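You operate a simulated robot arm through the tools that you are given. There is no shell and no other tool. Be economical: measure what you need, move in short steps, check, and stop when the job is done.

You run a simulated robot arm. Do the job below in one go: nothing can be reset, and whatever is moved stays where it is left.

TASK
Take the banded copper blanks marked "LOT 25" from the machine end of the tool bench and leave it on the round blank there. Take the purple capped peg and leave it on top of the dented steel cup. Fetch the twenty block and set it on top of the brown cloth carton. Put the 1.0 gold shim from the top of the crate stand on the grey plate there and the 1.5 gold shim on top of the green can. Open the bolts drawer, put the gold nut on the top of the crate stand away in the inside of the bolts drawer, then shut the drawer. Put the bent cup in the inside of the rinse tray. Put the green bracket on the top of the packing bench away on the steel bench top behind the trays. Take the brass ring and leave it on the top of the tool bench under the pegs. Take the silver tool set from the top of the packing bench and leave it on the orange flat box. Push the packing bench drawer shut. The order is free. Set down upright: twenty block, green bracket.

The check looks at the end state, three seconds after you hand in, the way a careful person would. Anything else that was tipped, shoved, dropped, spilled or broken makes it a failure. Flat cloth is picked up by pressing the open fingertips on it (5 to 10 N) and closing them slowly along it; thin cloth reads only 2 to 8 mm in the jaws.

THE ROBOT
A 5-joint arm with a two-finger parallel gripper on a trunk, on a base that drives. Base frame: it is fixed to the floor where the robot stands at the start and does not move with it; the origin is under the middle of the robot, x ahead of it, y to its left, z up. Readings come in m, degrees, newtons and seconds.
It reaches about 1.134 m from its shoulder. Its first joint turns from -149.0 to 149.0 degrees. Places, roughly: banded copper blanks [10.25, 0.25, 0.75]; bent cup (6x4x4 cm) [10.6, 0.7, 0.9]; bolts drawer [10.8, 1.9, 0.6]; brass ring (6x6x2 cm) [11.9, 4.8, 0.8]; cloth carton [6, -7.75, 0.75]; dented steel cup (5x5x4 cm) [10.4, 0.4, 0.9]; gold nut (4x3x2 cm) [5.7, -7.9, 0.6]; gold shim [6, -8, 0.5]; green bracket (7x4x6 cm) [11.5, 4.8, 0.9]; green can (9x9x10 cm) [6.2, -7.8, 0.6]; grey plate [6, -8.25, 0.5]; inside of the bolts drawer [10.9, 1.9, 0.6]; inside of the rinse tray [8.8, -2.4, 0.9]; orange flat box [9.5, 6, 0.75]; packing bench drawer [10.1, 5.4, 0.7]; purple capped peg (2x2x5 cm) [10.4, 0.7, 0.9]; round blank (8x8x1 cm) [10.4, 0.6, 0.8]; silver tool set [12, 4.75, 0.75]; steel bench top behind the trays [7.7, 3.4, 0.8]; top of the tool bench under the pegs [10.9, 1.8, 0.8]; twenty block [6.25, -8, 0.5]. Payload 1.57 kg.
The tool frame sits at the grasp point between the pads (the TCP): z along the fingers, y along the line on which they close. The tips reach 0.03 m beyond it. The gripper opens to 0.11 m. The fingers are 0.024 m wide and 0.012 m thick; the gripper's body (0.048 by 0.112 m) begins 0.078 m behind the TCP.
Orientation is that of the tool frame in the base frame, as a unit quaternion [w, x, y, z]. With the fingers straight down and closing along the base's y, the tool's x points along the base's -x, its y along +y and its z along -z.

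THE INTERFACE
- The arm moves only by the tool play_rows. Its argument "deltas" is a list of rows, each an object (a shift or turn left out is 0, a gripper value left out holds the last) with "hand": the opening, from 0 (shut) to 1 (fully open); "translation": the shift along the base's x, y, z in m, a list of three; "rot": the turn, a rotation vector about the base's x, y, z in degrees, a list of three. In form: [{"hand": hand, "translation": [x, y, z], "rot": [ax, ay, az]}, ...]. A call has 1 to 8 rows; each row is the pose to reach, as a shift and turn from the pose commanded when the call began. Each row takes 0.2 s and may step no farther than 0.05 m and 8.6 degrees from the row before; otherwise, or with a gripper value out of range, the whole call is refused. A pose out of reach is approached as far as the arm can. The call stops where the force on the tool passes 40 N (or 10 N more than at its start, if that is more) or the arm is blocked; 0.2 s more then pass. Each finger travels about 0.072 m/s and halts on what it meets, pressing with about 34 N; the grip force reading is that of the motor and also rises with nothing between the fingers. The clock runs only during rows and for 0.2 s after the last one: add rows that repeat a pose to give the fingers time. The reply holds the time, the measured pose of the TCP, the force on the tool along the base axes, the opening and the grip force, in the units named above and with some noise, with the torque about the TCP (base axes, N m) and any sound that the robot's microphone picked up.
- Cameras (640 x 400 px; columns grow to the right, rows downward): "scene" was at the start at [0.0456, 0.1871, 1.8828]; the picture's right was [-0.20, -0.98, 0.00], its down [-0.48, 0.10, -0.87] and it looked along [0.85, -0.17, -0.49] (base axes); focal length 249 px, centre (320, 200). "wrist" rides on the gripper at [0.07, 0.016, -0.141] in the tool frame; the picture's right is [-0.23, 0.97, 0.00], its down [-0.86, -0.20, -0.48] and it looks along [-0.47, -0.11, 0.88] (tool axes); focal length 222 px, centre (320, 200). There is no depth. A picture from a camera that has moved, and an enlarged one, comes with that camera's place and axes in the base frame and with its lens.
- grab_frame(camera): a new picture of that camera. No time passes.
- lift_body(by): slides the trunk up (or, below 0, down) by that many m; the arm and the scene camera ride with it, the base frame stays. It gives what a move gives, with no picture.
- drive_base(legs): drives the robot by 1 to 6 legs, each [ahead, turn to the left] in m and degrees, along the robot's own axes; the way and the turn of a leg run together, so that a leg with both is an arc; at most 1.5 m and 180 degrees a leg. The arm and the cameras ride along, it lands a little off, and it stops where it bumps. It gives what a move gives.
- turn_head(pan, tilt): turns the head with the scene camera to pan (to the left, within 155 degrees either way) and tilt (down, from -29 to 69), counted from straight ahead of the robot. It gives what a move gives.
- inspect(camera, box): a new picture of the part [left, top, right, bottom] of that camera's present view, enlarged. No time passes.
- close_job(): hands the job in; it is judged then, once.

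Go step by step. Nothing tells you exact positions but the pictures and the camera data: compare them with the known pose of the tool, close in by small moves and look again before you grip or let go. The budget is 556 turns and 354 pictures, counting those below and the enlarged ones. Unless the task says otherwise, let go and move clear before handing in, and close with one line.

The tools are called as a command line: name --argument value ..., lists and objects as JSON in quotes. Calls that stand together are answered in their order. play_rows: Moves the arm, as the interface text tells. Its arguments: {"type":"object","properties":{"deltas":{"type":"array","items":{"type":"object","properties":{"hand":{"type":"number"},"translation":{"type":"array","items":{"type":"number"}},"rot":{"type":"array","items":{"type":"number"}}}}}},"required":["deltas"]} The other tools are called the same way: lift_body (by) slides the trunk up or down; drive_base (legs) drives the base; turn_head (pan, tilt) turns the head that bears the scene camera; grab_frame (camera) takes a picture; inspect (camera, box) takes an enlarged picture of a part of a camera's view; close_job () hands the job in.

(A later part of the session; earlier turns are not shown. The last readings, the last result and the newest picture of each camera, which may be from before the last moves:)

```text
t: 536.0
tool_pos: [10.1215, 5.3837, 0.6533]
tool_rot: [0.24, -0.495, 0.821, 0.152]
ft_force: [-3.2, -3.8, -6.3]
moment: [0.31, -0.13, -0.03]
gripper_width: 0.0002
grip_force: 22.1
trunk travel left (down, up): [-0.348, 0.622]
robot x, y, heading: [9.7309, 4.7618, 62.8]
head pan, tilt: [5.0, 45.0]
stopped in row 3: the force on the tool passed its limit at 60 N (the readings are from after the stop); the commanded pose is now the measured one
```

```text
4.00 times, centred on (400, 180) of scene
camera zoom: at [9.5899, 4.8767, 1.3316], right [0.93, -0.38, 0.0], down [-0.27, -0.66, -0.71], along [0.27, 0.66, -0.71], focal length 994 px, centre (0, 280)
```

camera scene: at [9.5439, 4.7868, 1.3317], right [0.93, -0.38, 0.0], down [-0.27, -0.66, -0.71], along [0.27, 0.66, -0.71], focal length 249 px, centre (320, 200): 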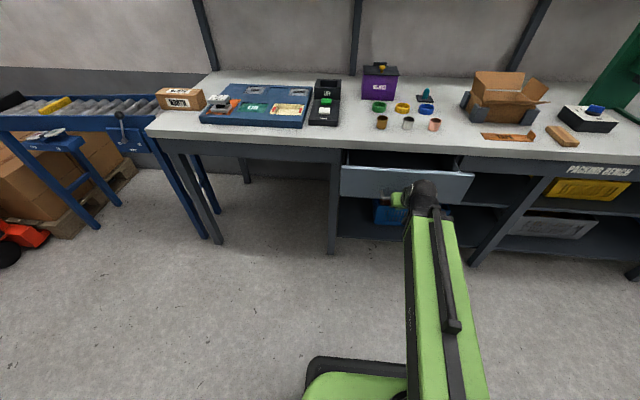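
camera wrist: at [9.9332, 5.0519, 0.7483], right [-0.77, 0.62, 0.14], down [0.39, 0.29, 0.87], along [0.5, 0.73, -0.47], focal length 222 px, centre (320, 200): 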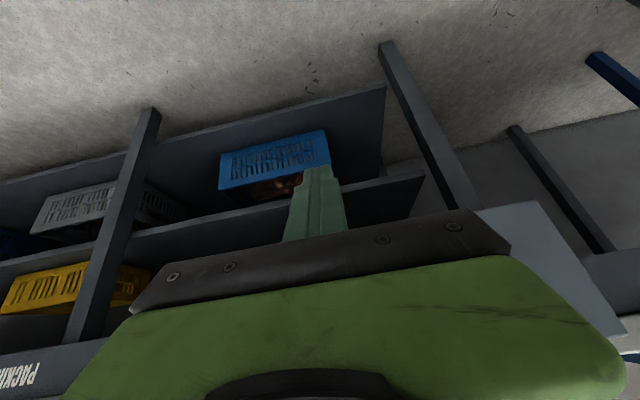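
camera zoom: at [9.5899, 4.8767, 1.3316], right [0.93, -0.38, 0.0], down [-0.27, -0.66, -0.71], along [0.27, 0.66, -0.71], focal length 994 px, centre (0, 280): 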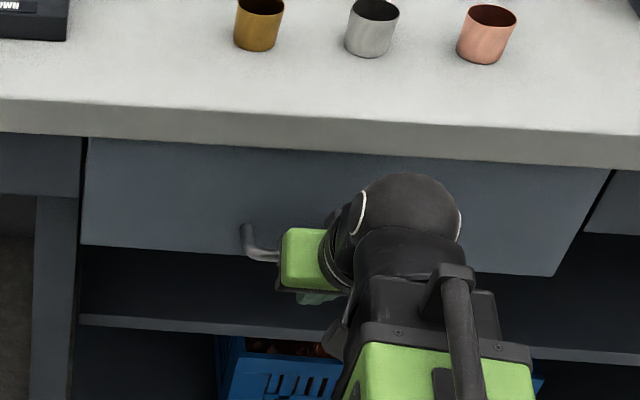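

The drawer is shut. Backing off, straightening the tool and raising.

drive_base --legs '[[-0.4, 0]]'

play_rows --deltas '[{"translation": [-0.005, -0.01, -0.014], "rot": [-7.4, 3.7, 0]}, {"translation": [-0.01, -0.02, -0.026], "rot": [-14.8, 7.4, 0]}, {"translation": [-0.015, -0.03, -0.034], "rot": [-22.2, 11.1, 0]}, {"translation": [-0.02, -0.04, -0.038], "rot": [-29.6, 14.8, 0], "hand": 0.6}]'

lift_body --by 0.4

lift_body --by 0.15

grab_frame --camera "scene"

```text
t: 538.4
tool_pos: [9.9406, 5.0343, 0.6534]
tool_rot: [0.24, -0.496, 0.82, 0.153]
ft_force: [0.5, 0.3, -1.0]
moment: [0.03, -0.01, 0.01]
gripper_width: 0.0
grip_force: 20.9
trunk travel left (down, up): [-0.348, 0.622]
robot x, y, heading: [9.5491, 4.4088, 63.4]
head pan, tilt: [5.0, 45.0]
```

```text
t: 539.4
tool_pos: [9.9197, 4.9955, 0.6146]
tool_rot: [-0.002, -0.517, 0.856, 0.002]
ft_force: [0.8, -0.3, 0.7]
moment: [-0.02, -0.01, 0.02]
gripper_width: 0.0527
grip_force: 0.0
trunk travel left (down, up): [-0.348, 0.622]
robot x, y, heading: [9.5518, 4.4131, 63.8]
head pan, tilt: [5.0, 45.0]
```

```text
t: 543.2
tool_pos: [9.9194, 4.9937, 1.0142]
tool_rot: [-0.002, -0.518, 0.855, 0.001]
ft_force: [0.0, 0.0, 0.5]
moment: [0.0, 0.01, -0.01]
gripper_width: 0.066
grip_force: 0.1
trunk travel left (down, up): [-0.748, 0.222]
robot x, y, heading: [9.5551, 4.4145, 63.3]
head pan, tilt: [5.0, 45.0]
```

```text
t: 545.0
tool_pos: [9.9193, 4.9945, 1.165]
tool_rot: [-0.001, -0.518, 0.855, 0.002]
ft_force: [0.4, 0.4, -1.2]
moment: [0.0, -0.02, -0.03]
gripper_width: 0.0661
grip_force: 0.0
trunk travel left (down, up): [-0.898, 0.072]
robot x, y, heading: [9.5477, 4.4126, 63.4]
head pan, tilt: [5.0, 45.0]
```

```text
162 pictures are left
camera scene: at [9.4092, 4.5244, 1.8816], right [0.93, -0.37, 0.0], down [-0.26, -0.66, -0.71], along [0.26, 0.66, -0.71], focal length 249 px, centre (320, 200)
```

scene: 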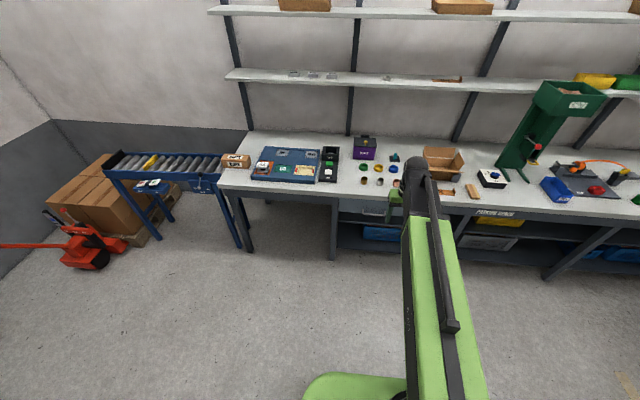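

Drawer closed. Back to the right end for the brass ring.

drive_base --legs '[[0, -69.7], [1.5, 0], [0.31, 0], [0, 67.5]]'

grab_frame --camera "wrist"

```text
t: 560.1
tool_pos: [11.7471, 4.762, 1.1654]
tool_rot: [-0.002, -0.496, 0.868, 0.003]
ft_force: [1.0, -1.1, 0.3]
moment: [0.09, 0.09, 0.02]
gripper_width: 0.0662
grip_force: 0.1
trunk travel left (down, up): [-0.898, 0.072]
robot x, y, heading: [11.3203, 4.218, 60.1]
head pan, tilt: [5.0, 45.0]
```

```text
161 pictures are left
camera wrist: at [11.6996, 4.7108, 1.3066], right [-0.72, 0.69, 0.01], down [0.61, 0.63, 0.48], along [0.33, 0.35, -0.88], focal length 222 px, centre (320, 200)
```

wrist: 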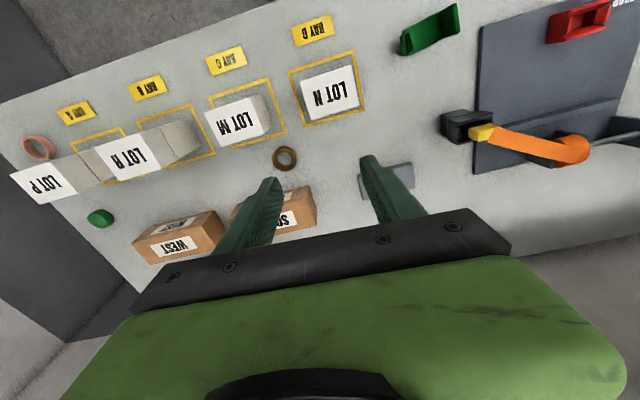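

play_rows --deltas '[{"translation": [0.036, 0.001, 0], "hand": 0.85}, {"translation": [0.072, 0.002, 0]}, {"translation": [0.108, 0.003, 0]}]'

lift_body --by -0.18

grab_frame --camera "wrist"

```text
t: 560.9
tool_pos: [11.8541, 4.7677, 1.1644]
tool_rot: [0.0, -0.497, 0.868, 0.002]
ft_force: [0.2, 0.2, -0.2]
moment: [0.01, 0.02, -0.04]
gripper_width: 0.0935
grip_force: 0.0
trunk travel left (down, up): [-0.898, 0.072]
robot x, y, heading: [11.3239, 4.2184, 59.8]
head pan, tilt: [5.0, 45.0]
```

```text
t: 562.9
tool_pos: [11.854, 4.7675, 0.9845]
tool_rot: [-0.001, -0.496, 0.868, 0.001]
ft_force: [0.5, -0.3, -0.2]
moment: [0.01, 0.01, -0.02]
gripper_width: 0.0934
grip_force: 0.0
trunk travel left (down, up): [-0.718, 0.252]
robot x, y, heading: [11.3249, 4.2194, 59.9]
head pan, tilt: [5.0, 45.0]
```

```text
160 pictures are left
camera wrist: at [11.8062, 4.7155, 1.1266], right [-0.72, 0.69, 0.0], down [0.61, 0.63, 0.48], along [0.33, 0.35, -0.88], focal length 222 px, centre (320, 200)
```

wrist: 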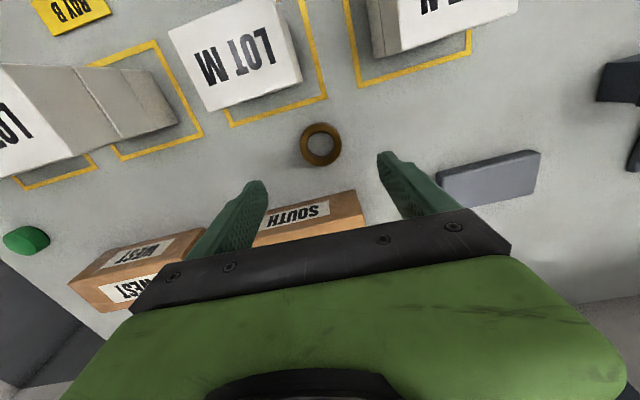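

lift_body --by -0.105

grab_frame --camera "wrist"

```text
t: 564.2
tool_pos: [11.8542, 4.7662, 0.8807]
tool_rot: [-0.001, -0.496, 0.869, 0.002]
ft_force: [0.4, -0.3, 0.5]
moment: [0.06, 0.01, 0.0]
gripper_width: 0.0936
grip_force: 0.0
trunk travel left (down, up): [-0.613, 0.357]
robot x, y, heading: [11.3234, 4.2194, 59.8]
head pan, tilt: [5.0, 45.0]
```

```text
159 pictures are left
camera wrist: at [11.8063, 4.7155, 1.0216], right [-0.72, 0.69, 0.0], down [0.61, 0.63, 0.48], along [0.33, 0.35, -0.88], focal length 222 px, centre (320, 200)
```

wrist: 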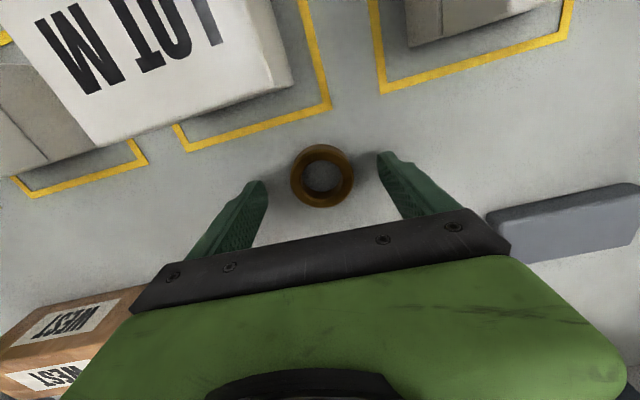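

lift_body --by -0.004

play_rows --deltas '[{"hand": 0.75}, {"hand": 0.65}, {"hand": 0.55}, {"hand": 0.45}, {"hand": 0.4}, {"hand": 0.4}]'

lift_body --by 0.05

grab_frame --camera "wrist"

```text
t: 564.8
tool_pos: [11.853, 4.7669, 0.875]
tool_rot: [-0.001, -0.496, 0.869, 0.002]
ft_force: [0.8, 1.1, 0.4]
moment: [0.02, 0.0, 0.02]
gripper_width: 0.0936
grip_force: 0.2
trunk travel left (down, up): [-0.609, 0.361]
robot x, y, heading: [11.3263, 4.2207, 59.7]
head pan, tilt: [5.0, 45.0]
```

```text
t: 566.2
tool_pos: [11.852, 4.7669, 0.8756]
tool_rot: [0.0, -0.496, 0.868, 0.002]
ft_force: [-0.9, 0.1, 1.6]
moment: [-0.02, 0.06, -0.03]
gripper_width: 0.0549
grip_force: 34.3
trunk travel left (down, up): [-0.609, 0.361]
robot x, y, heading: [11.3225, 4.2205, 60.0]
head pan, tilt: [5.0, 45.0]
```

```text
t: 567.1
tool_pos: [11.8543, 4.7683, 0.9258]
tool_rot: [-0.001, -0.497, 0.868, 0.001]
ft_force: [-0.4, 0.8, -1.3]
moment: [0.0, 0.02, 0.0]
gripper_width: 0.0547
grip_force: 33.8
trunk travel left (down, up): [-0.659, 0.311]
robot x, y, heading: [11.3256, 4.2206, 59.9]
head pan, tilt: [5.0, 45.0]
```

```text
158 pictures are left
camera wrist: at [11.8063, 4.7158, 1.0674], right [-0.72, 0.69, 0.0], down [0.61, 0.64, 0.48], along [0.33, 0.35, -0.88], focal length 222 px, centre (320, 200)
```

wrist: 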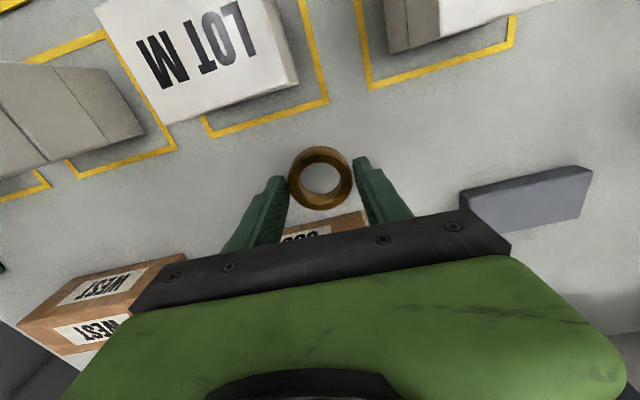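

Brass ring held. Driving it back to the tool bench, to the free spot under the pegboard at ≈(10.92,1.90).

lift_body --by 0.24

drive_base --legs '[[-0.45, 0], [0, 166.5], [1.5, 0], [0.41, 0], [0, 107]]'

turn_head --pan 5 --tilt 40

grab_frame --camera "scene"

```text
t: 569.6
tool_pos: [11.8543, 4.7681, 1.166]
tool_rot: [-0.001, -0.496, 0.868, 0.001]
ft_force: [0.3, 0.1, -1.7]
moment: [-0.01, -0.02, 0.0]
gripper_width: 0.055
grip_force: 34.1
trunk travel left (down, up): [-0.899, 0.071]
robot x, y, heading: [11.3263, 4.2169, 59.8]
head pan, tilt: [5.0, 45.0]
```

```text
t: 592.8
tool_pos: [10.3364, 1.9581, 1.1656]
tool_rot: [0.0, 0.233, 0.972, 0.002]
ft_force: [-0.5, -0.9, -1.6]
moment: [0.04, 0.01, 0.0]
gripper_width: 0.0547
grip_force: 34.1
trunk travel left (down, up): [-0.899, 0.071]
robot x, y, heading: [9.7671, 2.4805, -27.5]
head pan, tilt: [5.0, 45.0]
```

```text
t: 593.4
tool_pos: [10.3385, 1.9613, 1.1657]
tool_rot: [0.0, 0.233, 0.972, 0.002]
ft_force: [0.4, 0.2, -2.0]
moment: [0.01, 0.0, 0.03]
gripper_width: 0.0544
grip_force: 33.8
trunk travel left (down, up): [-0.899, 0.071]
robot x, y, heading: [9.7682, 2.485, -27.1]
head pan, tilt: [5.0, 40.0]
```

```text
157 pictures are left
camera scene: at [9.8865, 2.6186, 1.8899], right [-0.38, -0.93, 0.0], down [-0.6, 0.24, -0.77], along [0.71, -0.29, -0.64], focal length 249 px, centre (320, 200)
```

scene: 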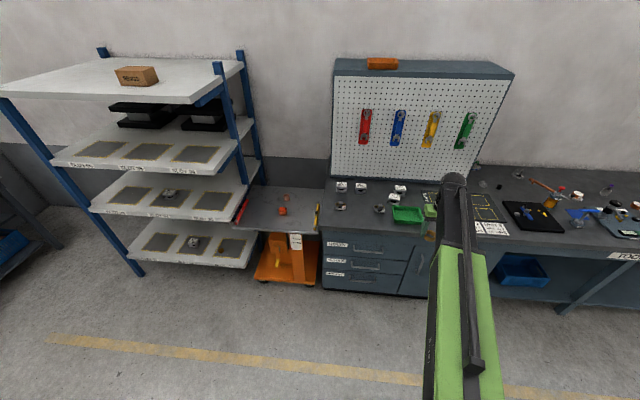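

drive_base --legs '[[0.58, 0]]'

grab_frame --camera "wrist"

grab_frame --camera "scene"

```text
t: 596.8
tool_pos: [10.8528, 1.6789, 1.1652]
tool_rot: [0.0, 0.24, 0.971, 0.002]
ft_force: [0.4, 0.3, -2.3]
moment: [0.07, 0.03, 0.01]
gripper_width: 0.0543
grip_force: 33.8
trunk travel left (down, up): [-0.899, 0.071]
robot x, y, heading: [10.291, 2.2122, -28.1]
head pan, tilt: [5.0, 40.0]
```

```text
156 pictures are left
camera wrist: at [10.8003, 1.7264, 1.307], right [0.65, 0.76, 0.0], down [0.66, -0.58, 0.48], along [0.36, -0.31, -0.88], focal length 222 px, centre (320, 200)
```

wrist: 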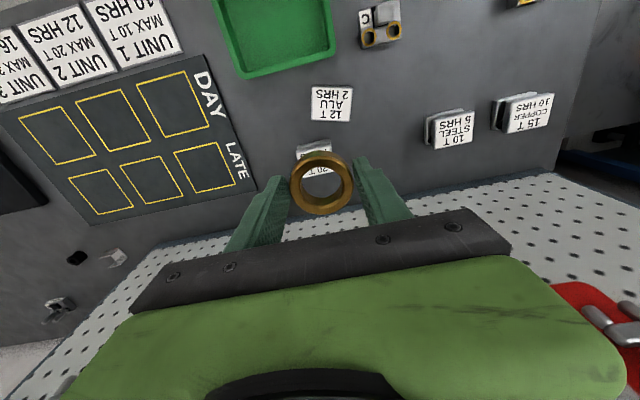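

```text
155 pictures are left
camera scene: at [10.4114, 2.3443, 1.8899], right [-0.39, -0.92, 0.0], down [-0.59, 0.25, -0.77], along [0.7, -0.3, -0.64], focal length 249 px, centre (320, 200)
```

scene: 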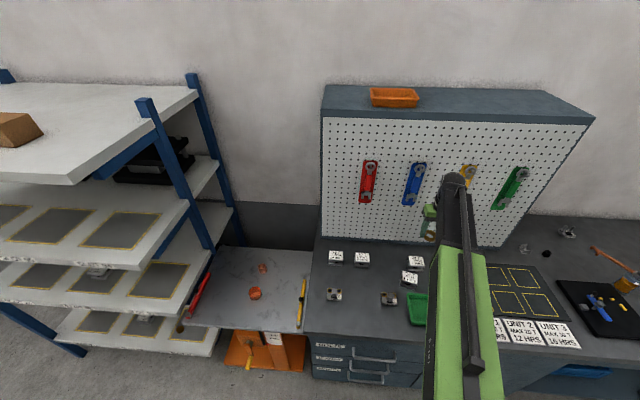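

I'll set the ring in the free spot at ≈(10.92,1.86) between the clamps.

play_rows --deltas '[{"translation": [0.017, 0.045, 0]}, {"translation": [0.034, 0.09, 0]}, {"translation": [0.05, 0.135, 0]}, {"translation": [0.067, 0.181, 0]}]'

lift_body --by -0.22

grab_frame --camera "wrist"

```text
t: 597.8
tool_pos: [10.9225, 1.8608, 1.1649]
tool_rot: [0.001, 0.241, 0.971, 0.001]
ft_force: [0.6, 0.6, -1.8]
moment: [0.01, 0.02, 0.0]
gripper_width: 0.0547
grip_force: 33.6
trunk travel left (down, up): [-0.899, 0.071]
robot x, y, heading: [10.2905, 2.2079, -28.2]
head pan, tilt: [5.0, 40.0]
```

```text
t: 600.1
tool_pos: [10.9221, 1.8597, 0.9445]
tool_rot: [0.0, 0.24, 0.971, 0.002]
ft_force: [0.2, 0.9, -1.0]
moment: [0.03, 0.03, -0.01]
gripper_width: 0.0543
grip_force: 34.0
trunk travel left (down, up): [-0.679, 0.291]
robot x, y, heading: [10.2928, 2.21, -27.9]
head pan, tilt: [5.0, 40.0]
```

```text
154 pictures are left
camera wrist: at [10.8685, 1.9065, 1.0875], right [0.65, 0.76, 0.0], down [0.66, -0.58, 0.48], along [0.36, -0.31, -0.88], focal length 222 px, centre (320, 200)
```

wrist: 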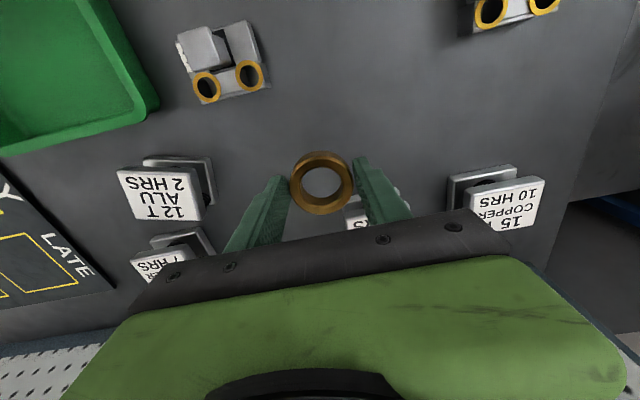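

play_rows --deltas '[{"translation": [-0.0135, 0.0065, 0]}]'

lift_body --by -0.056

grab_frame --camera "wrist"

```text
t: 600.5
tool_pos: [10.908, 1.8665, 0.945]
tool_rot: [0.001, 0.24, 0.971, 0.002]
ft_force: [-0.5, 0.2, -2.2]
moment: [0.05, 0.0, -0.02]
gripper_width: 0.0543
grip_force: 33.6
trunk travel left (down, up): [-0.679, 0.291]
robot x, y, heading: [10.2918, 2.2096, -28.0]
head pan, tilt: [5.0, 40.0]
```

```text
t: 601.5
tool_pos: [10.9077, 1.8661, 0.8897]
tool_rot: [0.0, 0.24, 0.971, 0.001]
ft_force: [0.0, 0.4, -1.3]
moment: [-0.02, 0.03, 0.01]
gripper_width: 0.0544
grip_force: 33.8
trunk travel left (down, up): [-0.623, 0.347]
robot x, y, heading: [10.2934, 2.2076, -28.2]
head pan, tilt: [5.0, 40.0]
```

```text
153 pictures are left
camera wrist: at [10.8551, 1.9135, 1.0315], right [0.65, 0.76, 0.0], down [0.66, -0.58, 0.48], along [0.36, -0.31, -0.88], focal length 222 px, centre (320, 200)
```

wrist: 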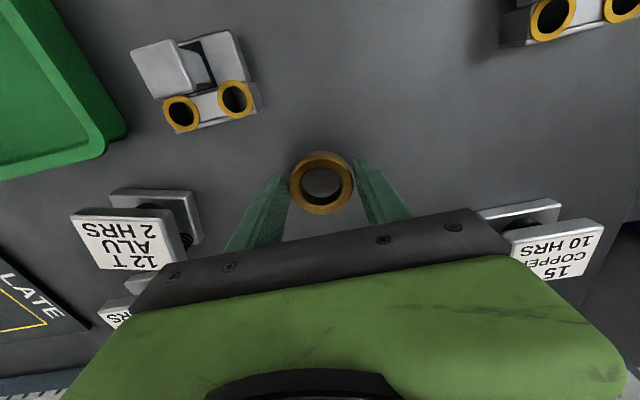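

lift_body --by -0.007

lift_body --by -0.004

```text
t: 602.0
tool_pos: [10.9074, 1.8668, 0.882]
tool_rot: [0.0, 0.24, 0.971, 0.003]
ft_force: [-0.8, 0.3, -2.0]
moment: [-0.01, -0.01, -0.02]
gripper_width: 0.0544
grip_force: 34.0
trunk travel left (down, up): [-0.616, 0.354]
robot x, y, heading: [10.2891, 2.2097, -28.2]
head pan, tilt: [5.0, 40.0]
```

```text
t: 602.6
tool_pos: [10.9074, 1.8665, 0.8775]
tool_rot: [-0.001, 0.24, 0.971, 0.002]
ft_force: [-0.2, -0.3, -1.3]
moment: [0.0, 0.02, 0.01]
gripper_width: 0.0542
grip_force: 34.3
trunk travel left (down, up): [-0.612, 0.358]
robot x, y, heading: [10.2902, 2.2105, -28.2]
head pan, tilt: [5.0, 40.0]
```

lift_body --by -0.003

play_rows --deltas '[{"hand": 0.55}, {"hand": 0.65}, {"hand": 0.72}, {"hand": 0.72}]'

lift_body --by 0.15

grab_frame --camera "wrist"

```text
t: 603.1
tool_pos: [10.9078, 1.8667, 0.8761]
tool_rot: [0.001, 0.239, 0.971, 0.002]
ft_force: [-0.2, 0.0, 3.8]
moment: [-0.09, 0.05, -0.03]
gripper_width: 0.0543
grip_force: 34.1
trunk travel left (down, up): [-0.609, 0.361]
robot x, y, heading: [10.2898, 2.206, -28.0]
head pan, tilt: [5.0, 40.0]
```

```text
t: 604.1
tool_pos: [10.9083, 1.8675, 0.8759]
tool_rot: [0.001, 0.241, 0.971, 0.002]
ft_force: [0.2, 0.0, 0.0]
moment: [0.01, 0.0, -0.01]
gripper_width: 0.0792
grip_force: 0.1
trunk travel left (down, up): [-0.609, 0.361]
robot x, y, heading: [10.2919, 2.2132, -28.1]
head pan, tilt: [5.0, 40.0]
```

```text
t: 605.8
tool_pos: [10.907, 1.8669, 1.0256]
tool_rot: [0.001, 0.24, 0.971, 0.003]
ft_force: [0.2, -0.6, -0.3]
moment: [-0.02, -0.04, -0.01]
gripper_width: 0.079
grip_force: 0.0
trunk travel left (down, up): [-0.759, 0.211]
robot x, y, heading: [10.2917, 2.2065, -28.3]
head pan, tilt: [5.0, 40.0]
```

```text
152 pictures are left
camera wrist: at [10.8551, 1.9136, 1.1675], right [0.65, 0.76, 0.0], down [0.66, -0.58, 0.48], along [0.36, -0.31, -0.88], focal length 222 px, centre (320, 200)
```

wrist: 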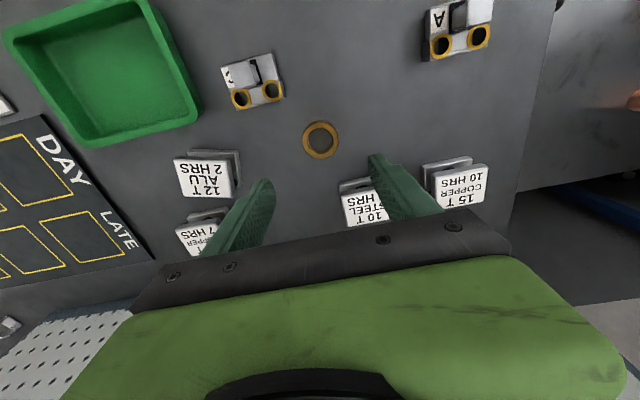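

The ring lies under the pegs. Last item: the green bracket. Driving back to the packing bench.

lift_body --by 0.14

drive_base --legs '[[-0.6, 0], [0, 72.7], [1.5, 0], [0.32, 0], [0, 16.5], [0.42, 0]]'

turn_head --pan 15 --tilt 50

grab_frame --camera "scene"

grab_frame --camera "wrist"

```text
t: 607.5
tool_pos: [10.9082, 1.8666, 1.1665]
tool_rot: [0.0, 0.24, 0.971, 0.002]
ft_force: [-0.7, 0.3, 0.2]
moment: [0.0, 0.01, -0.03]
gripper_width: 0.079
grip_force: 0.1
trunk travel left (down, up): [-0.899, 0.071]
robot x, y, heading: [10.2942, 2.2059, -28.1]
head pan, tilt: [5.0, 40.0]
```

```text
t: 625.9
tool_pos: [11.6823, 4.6666, 1.1645]
tool_rot: [0.0, -0.489, 0.872, 0.001]
ft_force: [-0.2, -0.9, 1.3]
moment: [-0.02, -0.02, 0.02]
gripper_width: 0.0792
grip_force: 0.1
trunk travel left (down, up): [-0.899, 0.071]
robot x, y, heading: [11.3041, 4.0732, 58.3]
head pan, tilt: [5.0, 40.0]
```

```text
t: 626.6
tool_pos: [11.6825, 4.6652, 1.1656]
tool_rot: [-0.001, -0.49, 0.872, 0.001]
ft_force: [-0.9, -0.2, -0.3]
moment: [0.02, 0.02, 0.0]
gripper_width: 0.0792
grip_force: 0.2
trunk travel left (down, up): [-0.899, 0.071]
robot x, y, heading: [11.3015, 4.0714, 58.3]
head pan, tilt: [15.0, 50.0]
```

```text
151 pictures are left
camera scene: at [11.1572, 4.1935, 1.8758], right [0.96, -0.29, 0.0], down [-0.22, -0.73, -0.64], along [0.19, 0.62, -0.77], focal length 249 px, centre (320, 200)
```

scene: 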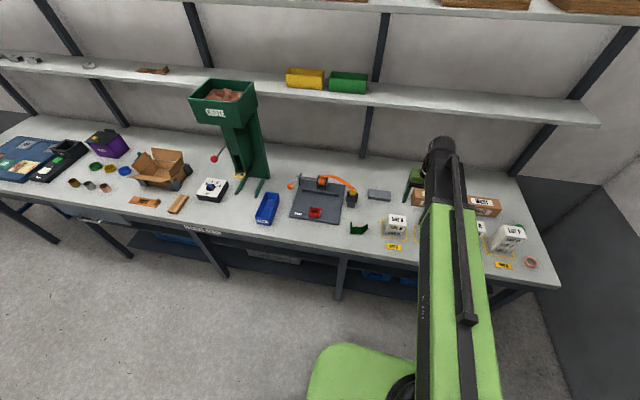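

```text
150 pictures are left
camera wrist: at [11.6334, 4.6142, 1.3075], right [-0.71, 0.7, 0.0], down [0.62, 0.62, 0.48], along [0.33, 0.34, -0.88], focal length 222 px, centre (320, 200)
```

wrist: 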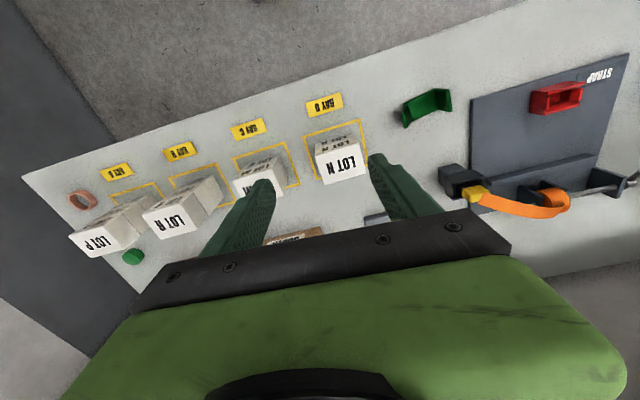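

inspect --camera "wrist" --box '[380, 75, 476, 135]'

inspect --camera "scene" --box '[320, 200, 400, 250]'

```text
6.67 times, centred on (428, 105) of wrist
camera zoom: at [11.6334, 4.6142, 1.3075], right [-0.71, 0.7, 0.0], down [0.62, 0.62, 0.48], along [0.33, 0.34, -0.88], focal length 1481 px, centre (-400, 833)
```

zoom: 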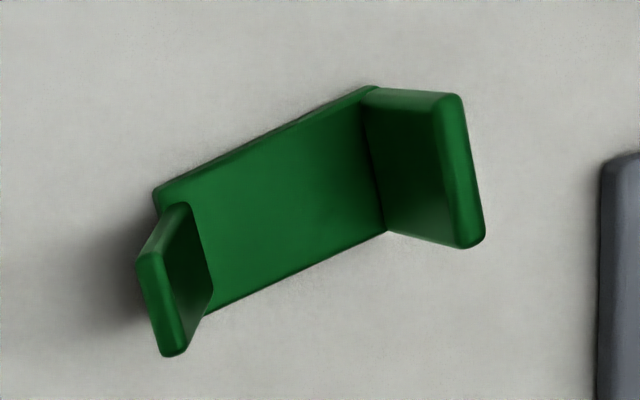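

```text
8.00 times, centred on (360, 225) of scene
camera zoom: at [11.1572, 4.1935, 1.8758], right [0.96, -0.29, 0.0], down [-0.22, -0.73, -0.64], along [0.19, 0.62, -0.77], focal length 1989 px, centre (0, 0)
```

zoom: 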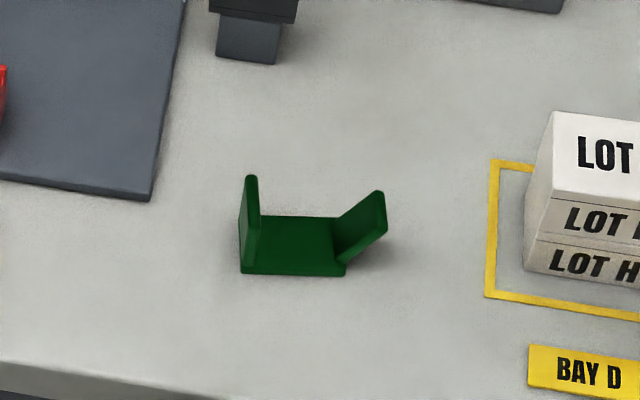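

The bracket is a U with a vertical left flap at ≈(11.502,4.791). I'll grip that flap: move over it, turn +9°, opening ~4.5 cm.

play_rows --deltas '[{"translation": [-0.036, 0.025, 0], "rot": [0, 0, 3], "hand": 0.42}, {"translation": [-0.072, 0.05, 0], "rot": [0, 0, 6]}, {"translation": [-0.108, 0.075, 0], "rot": [0, 0, 9]}, {"translation": [-0.144, 0.1, 0], "rot": [0, 0, 9]}, {"translation": [-0.18, 0.126, 0], "rot": [0, 0, 9]}]'

lift_body --by -0.18

inspect --camera "wrist" --box '[240, 90, 400, 190]'

```text
t: 627.8
tool_pos: [11.5, 4.7902, 1.1658]
tool_rot: [-0.002, -0.557, 0.831, 0.001]
ft_force: [-0.5, -0.5, -0.9]
moment: [-0.01, -0.01, -0.02]
gripper_width: 0.0464
grip_force: 0.0
trunk travel left (down, up): [-0.899, 0.071]
robot x, y, heading: [11.3044, 4.074, 58.2]
head pan, tilt: [15.0, 50.0]
```

```text
t: 629.8
tool_pos: [11.5004, 4.7901, 0.9859]
tool_rot: [-0.001, -0.556, 0.831, 0.001]
ft_force: [-1.1, -0.1, 0.1]
moment: [0.01, 0.01, -0.02]
gripper_width: 0.0461
grip_force: 0.1
trunk travel left (down, up): [-0.719, 0.251]
robot x, y, heading: [11.302, 4.0707, 58.0]
head pan, tilt: [15.0, 50.0]
```

```text
4.00 times, centred on (320, 140) of wrist
camera zoom: at [11.46, 4.7312, 1.1276], right [-0.81, 0.58, 0.0], down [0.51, 0.71, 0.48], along [0.28, 0.39, -0.88], focal length 888 px, centre (320, 440)
```

zoom: 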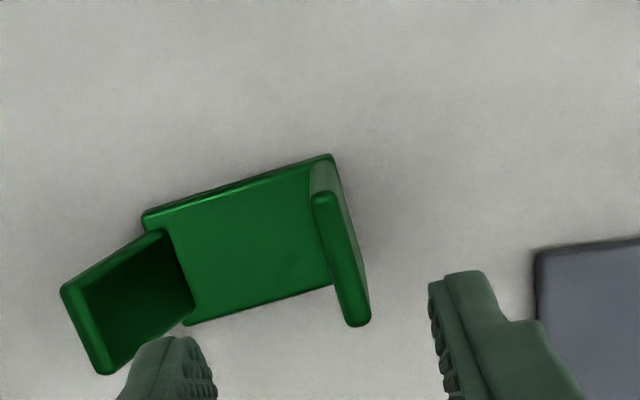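

play_rows --deltas '[{"translation": [-0.004, 0.001, 0], "rot": [0, 0, 2.5], "hand": 0.34}, {"translation": [-0.004, 0.001, 0], "rot": [0, 0, 2.5], "hand": 0.34}]'

lift_body --by -0.075

inspect --camera "wrist" --box '[240, 110, 400, 210]'

```text
t: 630.4
tool_pos: [11.4952, 4.7894, 0.9859]
tool_rot: [0.0, -0.574, 0.819, 0.002]
ft_force: [0.0, -0.2, 0.2]
moment: [-0.02, -0.01, -0.02]
gripper_width: 0.0375
grip_force: 0.0
trunk travel left (down, up): [-0.719, 0.251]
robot x, y, heading: [11.3054, 4.069, 58.3]
head pan, tilt: [15.0, 50.0]
```

```text
t: 631.5
tool_pos: [11.4949, 4.7906, 0.9102]
tool_rot: [-0.001, -0.574, 0.819, 0.002]
ft_force: [0.2, -0.2, 0.1]
moment: [-0.03, -0.02, 0.01]
gripper_width: 0.0373
grip_force: 0.0
trunk travel left (down, up): [-0.644, 0.326]
robot x, y, heading: [11.3023, 4.0705, 58.2]
head pan, tilt: [15.0, 50.0]
```

```text
4.00 times, centred on (320, 160) of wrist
camera zoom: at [11.4581, 4.7303, 1.0526], right [-0.84, 0.55, 0.0], down [0.48, 0.74, 0.48], along [0.26, 0.4, -0.88], focal length 888 px, centre (320, 360)
```

zoom: 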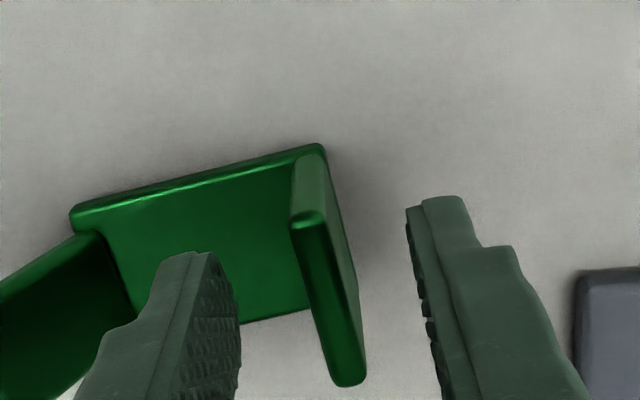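

lift_body --by -0.024

play_rows --deltas '[{"hand": 0.28}, {"hand": 0.2}, {"hand": 0.12}, {"hand": 0.05}, {"hand": 0.0}, {"hand": 0.0}]'

inspect --camera "wrist" --box '[240, 110, 400, 210]'

```text
t: 632.2
tool_pos: [11.4961, 4.7904, 0.8869]
tool_rot: [-0.001, -0.574, 0.819, 0.002]
ft_force: [0.2, 0.0, 0.7]
moment: [0.0, -0.03, -0.01]
gripper_width: 0.037
grip_force: 0.1
trunk travel left (down, up): [-0.62, 0.35]
robot x, y, heading: [11.3038, 4.0766, 58.4]
head pan, tilt: [15.0, 50.0]
```

```text
t: 633.6
tool_pos: [11.4941, 4.7905, 0.8869]
tool_rot: [0.0, -0.575, 0.818, 0.002]
ft_force: [0.5, 1.4, 1.2]
moment: [-0.04, -0.13, 0.07]
gripper_width: 0.0076
grip_force: 26.9
trunk travel left (down, up): [-0.62, 0.35]
robot x, y, heading: [11.3047, 4.0716, 58.4]
head pan, tilt: [15.0, 50.0]
```

```text
4.00 times, centred on (320, 160) of wrist
camera zoom: at [11.4581, 4.7303, 1.0286], right [-0.84, 0.55, 0.0], down [0.48, 0.73, 0.48], along [0.26, 0.4, -0.88], focal length 888 px, centre (320, 360)
```

zoom: 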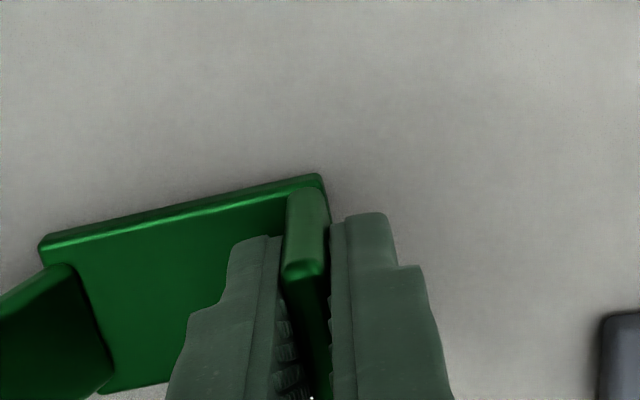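

Flap gripped (7.6 mm). Lifting and checking.

lift_body --by 0.06

grab_frame --camera "wrist"

inspect --camera "scene" --box '[320, 140, 420, 210]'

```text
t: 634.6
tool_pos: [11.4943, 4.7894, 0.9457]
tool_rot: [-0.002, -0.574, 0.819, 0.001]
ft_force: [-0.1, -0.3, -1.0]
moment: [0.01, 0.0, -0.02]
gripper_width: 0.0076
grip_force: 26.9
trunk travel left (down, up): [-0.68, 0.29]
robot x, y, heading: [11.3041, 4.0708, 58.3]
head pan, tilt: [15.0, 50.0]
```

```text
144 pictures are left
camera wrist: at [11.4581, 4.7305, 1.0884], right [-0.84, 0.55, 0.0], down [0.48, 0.74, 0.48], along [0.26, 0.4, -0.88], focal length 222 px, centre (320, 200)
```

wrist: 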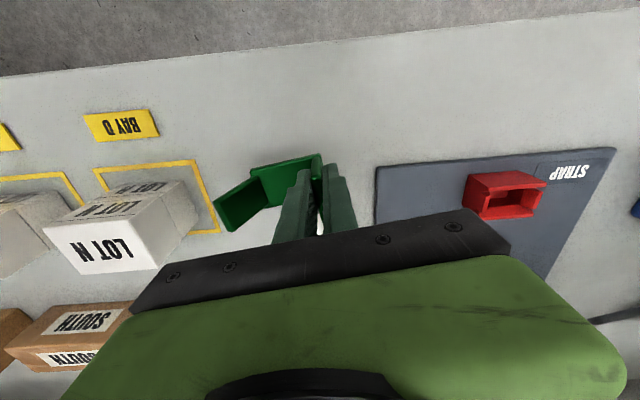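

```text
5.71 times, centred on (370, 175) of scene
camera zoom: at [11.157, 4.1937, 1.6567], right [0.96, -0.29, 0.0], down [-0.22, -0.73, -0.64], along [0.19, 0.62, -0.77], focal length 1420 px, centre (34, 343)
```

zoom: 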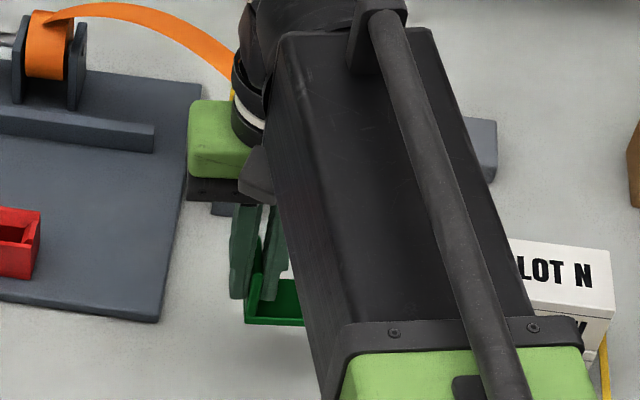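

The bracket hangs level. Raising it and driving toward the steel bench for a look.

lift_body --by 0.22

drive_base --legs '[[-0.35, 0], [0, 130], [1.5, 0]]'

turn_head --pan -5 --tilt 22

grab_frame --camera "scene"

```text
t: 636.9
tool_pos: [11.4939, 4.7912, 1.1657]
tool_rot: [-0.001, -0.575, 0.818, 0.001]
ft_force: [0.5, 0.1, -1.7]
moment: [0.04, 0.07, 0.0]
gripper_width: 0.0073
grip_force: 27.2
trunk travel left (down, up): [-0.9, 0.07]
robot x, y, heading: [11.3036, 4.071, 58.5]
head pan, tilt: [15.0, 50.0]
```

```text
t: 651.8
tool_pos: [8.9057, 3.2963, 1.1661]
tool_rot: [0.001, 0.987, 0.16, 0.0]
ft_force: [0.0, 0.3, -0.3]
moment: [-0.01, -0.04, -0.02]
gripper_width: 0.0078
grip_force: 26.6
trunk travel left (down, up): [-0.9, 0.07]
robot x, y, heading: [9.5882, 3.5952, -173.0]
head pan, tilt: [15.0, 50.0]
```

```text
t: 652.7
tool_pos: [8.906, 3.2966, 1.1662]
tool_rot: [0.002, 0.987, 0.159, 0.0]
ft_force: [-0.7, -0.3, -1.1]
moment: [-0.07, -0.04, 0.02]
gripper_width: 0.0077
grip_force: 26.1
trunk travel left (down, up): [-0.9, 0.07]
robot x, y, heading: [9.5872, 3.5919, -173.1]
head pan, tilt: [-5.0, 22.0]
```

```text
142 pictures are left
camera scene: at [9.5607, 3.4261, 1.919], right [-0.03, 1.0, 0.0], down [0.38, 0.01, -0.93], along [-0.93, -0.03, -0.38], focal length 249 px, centre (320, 200)
```

scene: 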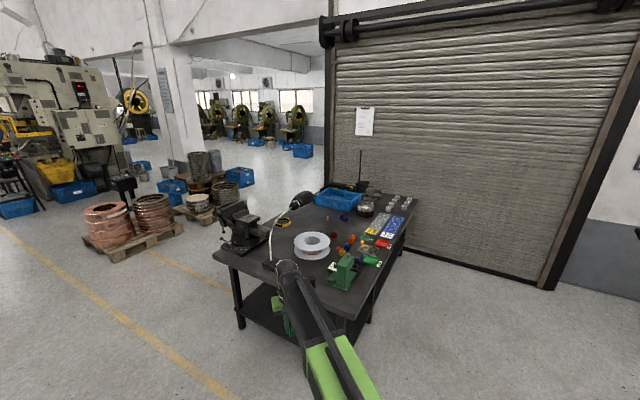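

inspect --camera "scene" --box '[210, 170, 430, 308]'

```text
2.90 times, centred on (320, 239) of scene
camera zoom: at [9.5607, 3.4261, 1.919], right [-0.03, 1.0, 0.0], down [0.38, 0.01, -0.93], along [-0.93, -0.03, -0.38], focal length 720 px, centre (320, 87)
```

zoom: 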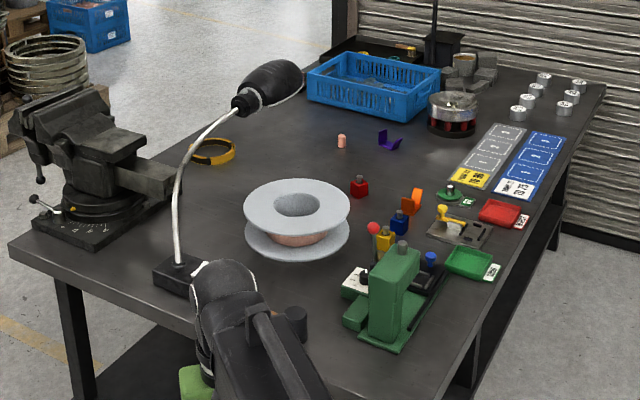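

The steel bench is crowded; the destination (7.7,3.4) is mid-bench, behind the red/green trays seen from the right-hand side. I'll drive around to that side.

drive_base --legs '[[0, -47], [1.5, 0], [0.24, 0], [0, 107]]'

turn_head --pan 0 --tilt 35

grab_frame --camera "scene"

```text
t: 668.0
tool_pos: [8.1934, 3.9442, 1.1669]
tool_rot: [0.002, 0.768, 0.64, 0.0]
ft_force: [-0.3, 0.2, -1.2]
moment: [0.01, 0.01, 0.02]
gripper_width: 0.0073
grip_force: 26.0
trunk travel left (down, up): [-0.9, 0.07]
robot x, y, heading: [8.2978, 4.6716, -112.5]
head pan, tilt: [-5.0, 22.0]
```

```text
t: 668.8
tool_pos: [8.1946, 3.9419, 1.1661]
tool_rot: [0.001, 0.768, 0.641, 0.001]
ft_force: [0.2, 0.1, -1.1]
moment: [0.0, 0.0, 0.03]
gripper_width: 0.0075
grip_force: 27.2
trunk travel left (down, up): [-0.9, 0.07]
robot x, y, heading: [8.2935, 4.6692, -112.4]
head pan, tilt: [0.0, 35.0]
```

```text
140 pictures are left
camera scene: at [8.4372, 4.5641, 1.8985], right [-0.92, 0.38, 0.0], down [0.22, 0.53, -0.82], along [-0.32, -0.76, -0.57], focal length 249 px, centre (320, 200)
```

scene: 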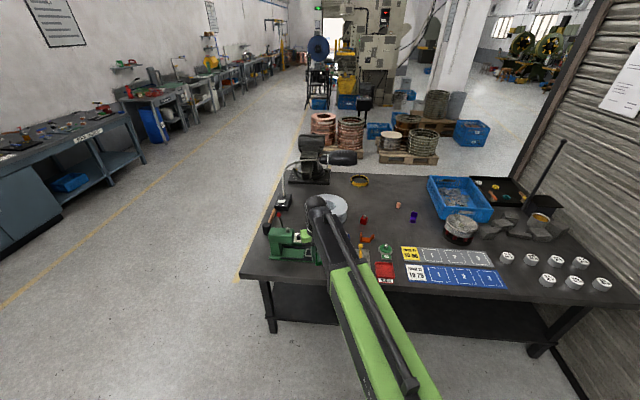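

inspect --camera "scene" --box '[250, 165, 522, 305]'

```text
2.35 times, centred on (386, 235) of scene
camera zoom: at [8.4372, 4.5641, 1.8985], right [-0.92, 0.38, 0.0], down [0.22, 0.53, -0.82], along [-0.32, -0.76, -0.57], focal length 585 px, centre (165, 118)
```

zoom: 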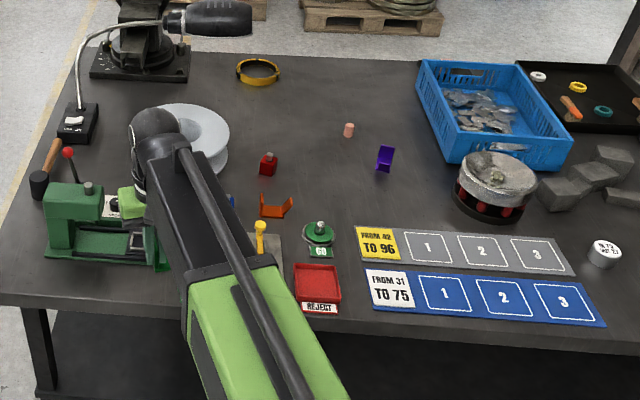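

From this side the target spot is ≈(7.63,3.41), ~0.57 m in from the bench edge: just within reach if I come very close and spin the bracket so it extends away from me. Driving up.

drive_base --legs '[[0, -10], [0.4, 0], [0, 7]]'

turn_head --pan 0 --tilt 48

grab_frame --camera "scene"

```text
t: 672.5
tool_pos: [7.9402, 3.6172, 1.1686]
tool_rot: [0.002, 0.785, 0.62, 0.001]
ft_force: [-1.1, 0.9, -1.4]
moment: [0.0, -0.06, 0.0]
gripper_width: 0.0073
grip_force: 26.8
trunk travel left (down, up): [-0.9, 0.07]
robot x, y, heading: [8.0881, 4.3336, -115.8]
head pan, tilt: [0.0, 35.0]
```

```text
t: 673.3
tool_pos: [7.9392, 3.6143, 1.1666]
tool_rot: [0.002, 0.785, 0.62, 0.001]
ft_force: [0.8, -0.3, -1.1]
moment: [0.0, -0.03, 0.0]
gripper_width: 0.0074
grip_force: 26.6
trunk travel left (down, up): [-0.9, 0.07]
robot x, y, heading: [8.0856, 4.3338, -116.1]
head pan, tilt: [0.0, 48.0]
```

```text
138 pictures are left
camera scene: at [8.2242, 4.2268, 1.8795], right [-0.9, 0.44, 0.0], down [0.33, 0.67, -0.67], along [-0.3, -0.6, -0.74], focal length 249 px, centre (320, 200)
```

scene: 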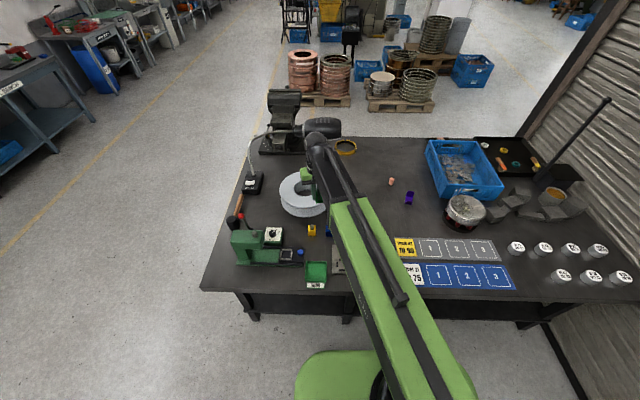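

play_rows --deltas '[{"rot": [0, 0, 8.5]}, {"rot": [0, 0, 17]}, {"rot": [0, 0, 25.5]}, {"rot": [0, 0, 34]}, {"rot": [0, 0, 42.5]}, {"rot": [0, 0, 51]}, {"rot": [0, 0, 59.5]}, {"rot": [0, 0, 68]}]'

play_rows --deltas '[{"rot": [0, 0, 5], "translation": [-0.04, 0.01, 0]}, {"rot": [0, 0, 10], "translation": [-0.085, 0.02, 0]}, {"rot": [0, 0, 10], "translation": [-0.13, 0.02, 0]}]'

grab_frame --camera "wrist"

grab_frame --camera "scene"

```text
t: 675.1
tool_pos: [7.9407, 3.6153, 1.1683]
tool_rot: [0.001, 0.303, 0.953, 0.002]
ft_force: [0.0, 0.1, -1.5]
moment: [0.03, -0.02, 0.01]
gripper_width: 0.0076
grip_force: 27.3
trunk travel left (down, up): [-0.9, 0.07]
robot x, y, heading: [8.0892, 4.3358, -116.0]
head pan, tilt: [0.0, 48.0]
```

```text
t: 675.9
tool_pos: [7.8085, 3.6358, 1.1665]
tool_rot: [0.001, 0.219, 0.976, 0.002]
ft_force: [-0.1, 0.3, -1.8]
moment: [0.06, -0.04, 0.01]
gripper_width: 0.0074
grip_force: 26.5
trunk travel left (down, up): [-0.9, 0.07]
robot x, y, heading: [8.0849, 4.334, -116.4]
head pan, tilt: [0.0, 48.0]
```

```text
137 pictures are left
camera wrist: at [7.7536, 3.6801, 1.3082], right [0.62, 0.78, 0.0], down [0.69, -0.55, 0.48], along [0.38, -0.3, -0.88], focal length 222 px, centre (320, 200)
```

wrist: 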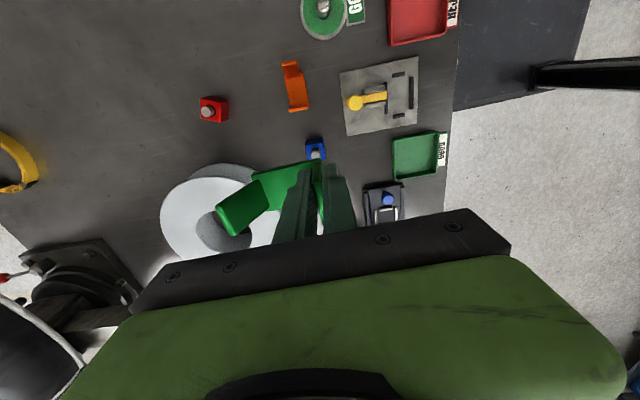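

```text
136 pictures are left
camera scene: at [8.2233, 4.2265, 1.8795], right [-0.9, 0.44, 0.0], down [0.33, 0.67, -0.67], along [-0.29, -0.6, -0.74], focal length 249 px, centre (320, 200)
```

scene: 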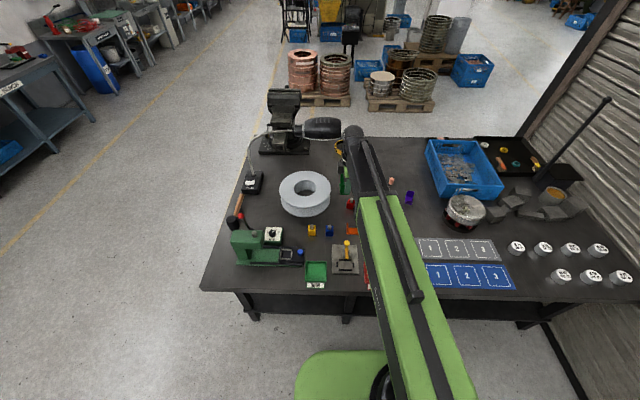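

drive_base --legs '[[0.075, 0]]'

play_rows --deltas '[{"translation": [-0.045, -0.015, 0]}, {"translation": [-0.09, -0.04, 0]}, {"translation": [-0.115, -0.075, 0]}, {"translation": [-0.13, -0.11, 0]}, {"translation": [-0.134, -0.135, 0]}]'

grab_frame --camera "wrist"

grab_frame --camera "scene"

```text
t: 676.9
tool_pos: [7.7771, 3.5656, 1.1655]
tool_rot: [0.001, 0.219, 0.976, 0.003]
ft_force: [-0.9, -1.2, -2.6]
moment: [0.08, -0.01, 0.01]
gripper_width: 0.0074
grip_force: 26.9
trunk travel left (down, up): [-0.9, 0.07]
robot x, y, heading: [8.0532, 4.2669, -116.3]
head pan, tilt: [0.0, 48.0]
```

```text
refused: row 2 steps farther than a row can; nothing moved
```

```text
135 pictures are left
camera wrist: at [7.7226, 3.6101, 1.3074], right [0.62, 0.78, 0.01], down [0.69, -0.55, 0.48], along [0.38, -0.29, -0.88], focal length 222 px, centre (320, 200)
```

wrist: 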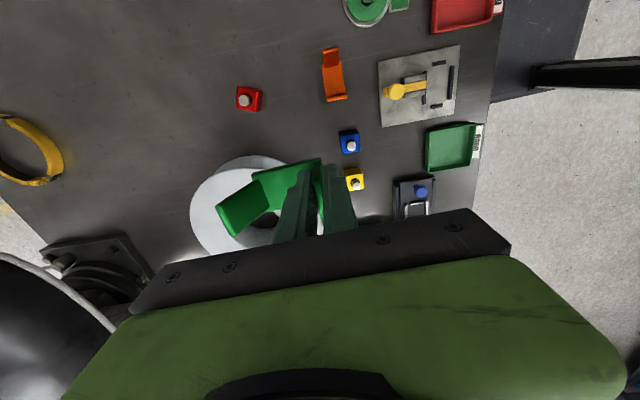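

```text
134 pictures are left
camera scene: at [8.1901, 4.1568, 1.8794], right [-0.9, 0.44, 0.0], down [0.33, 0.67, -0.67], along [-0.29, -0.6, -0.74], focal length 249 px, centre (320, 200)
```

scene: 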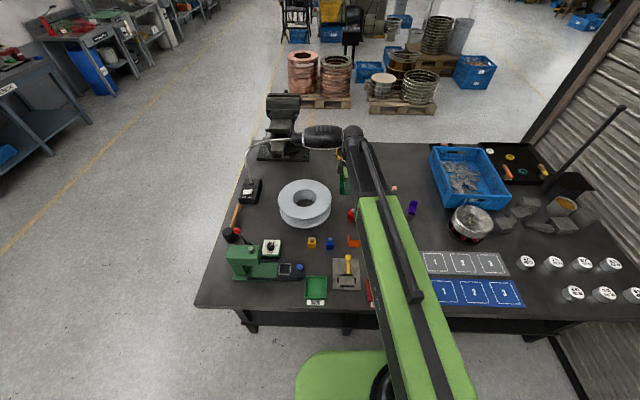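

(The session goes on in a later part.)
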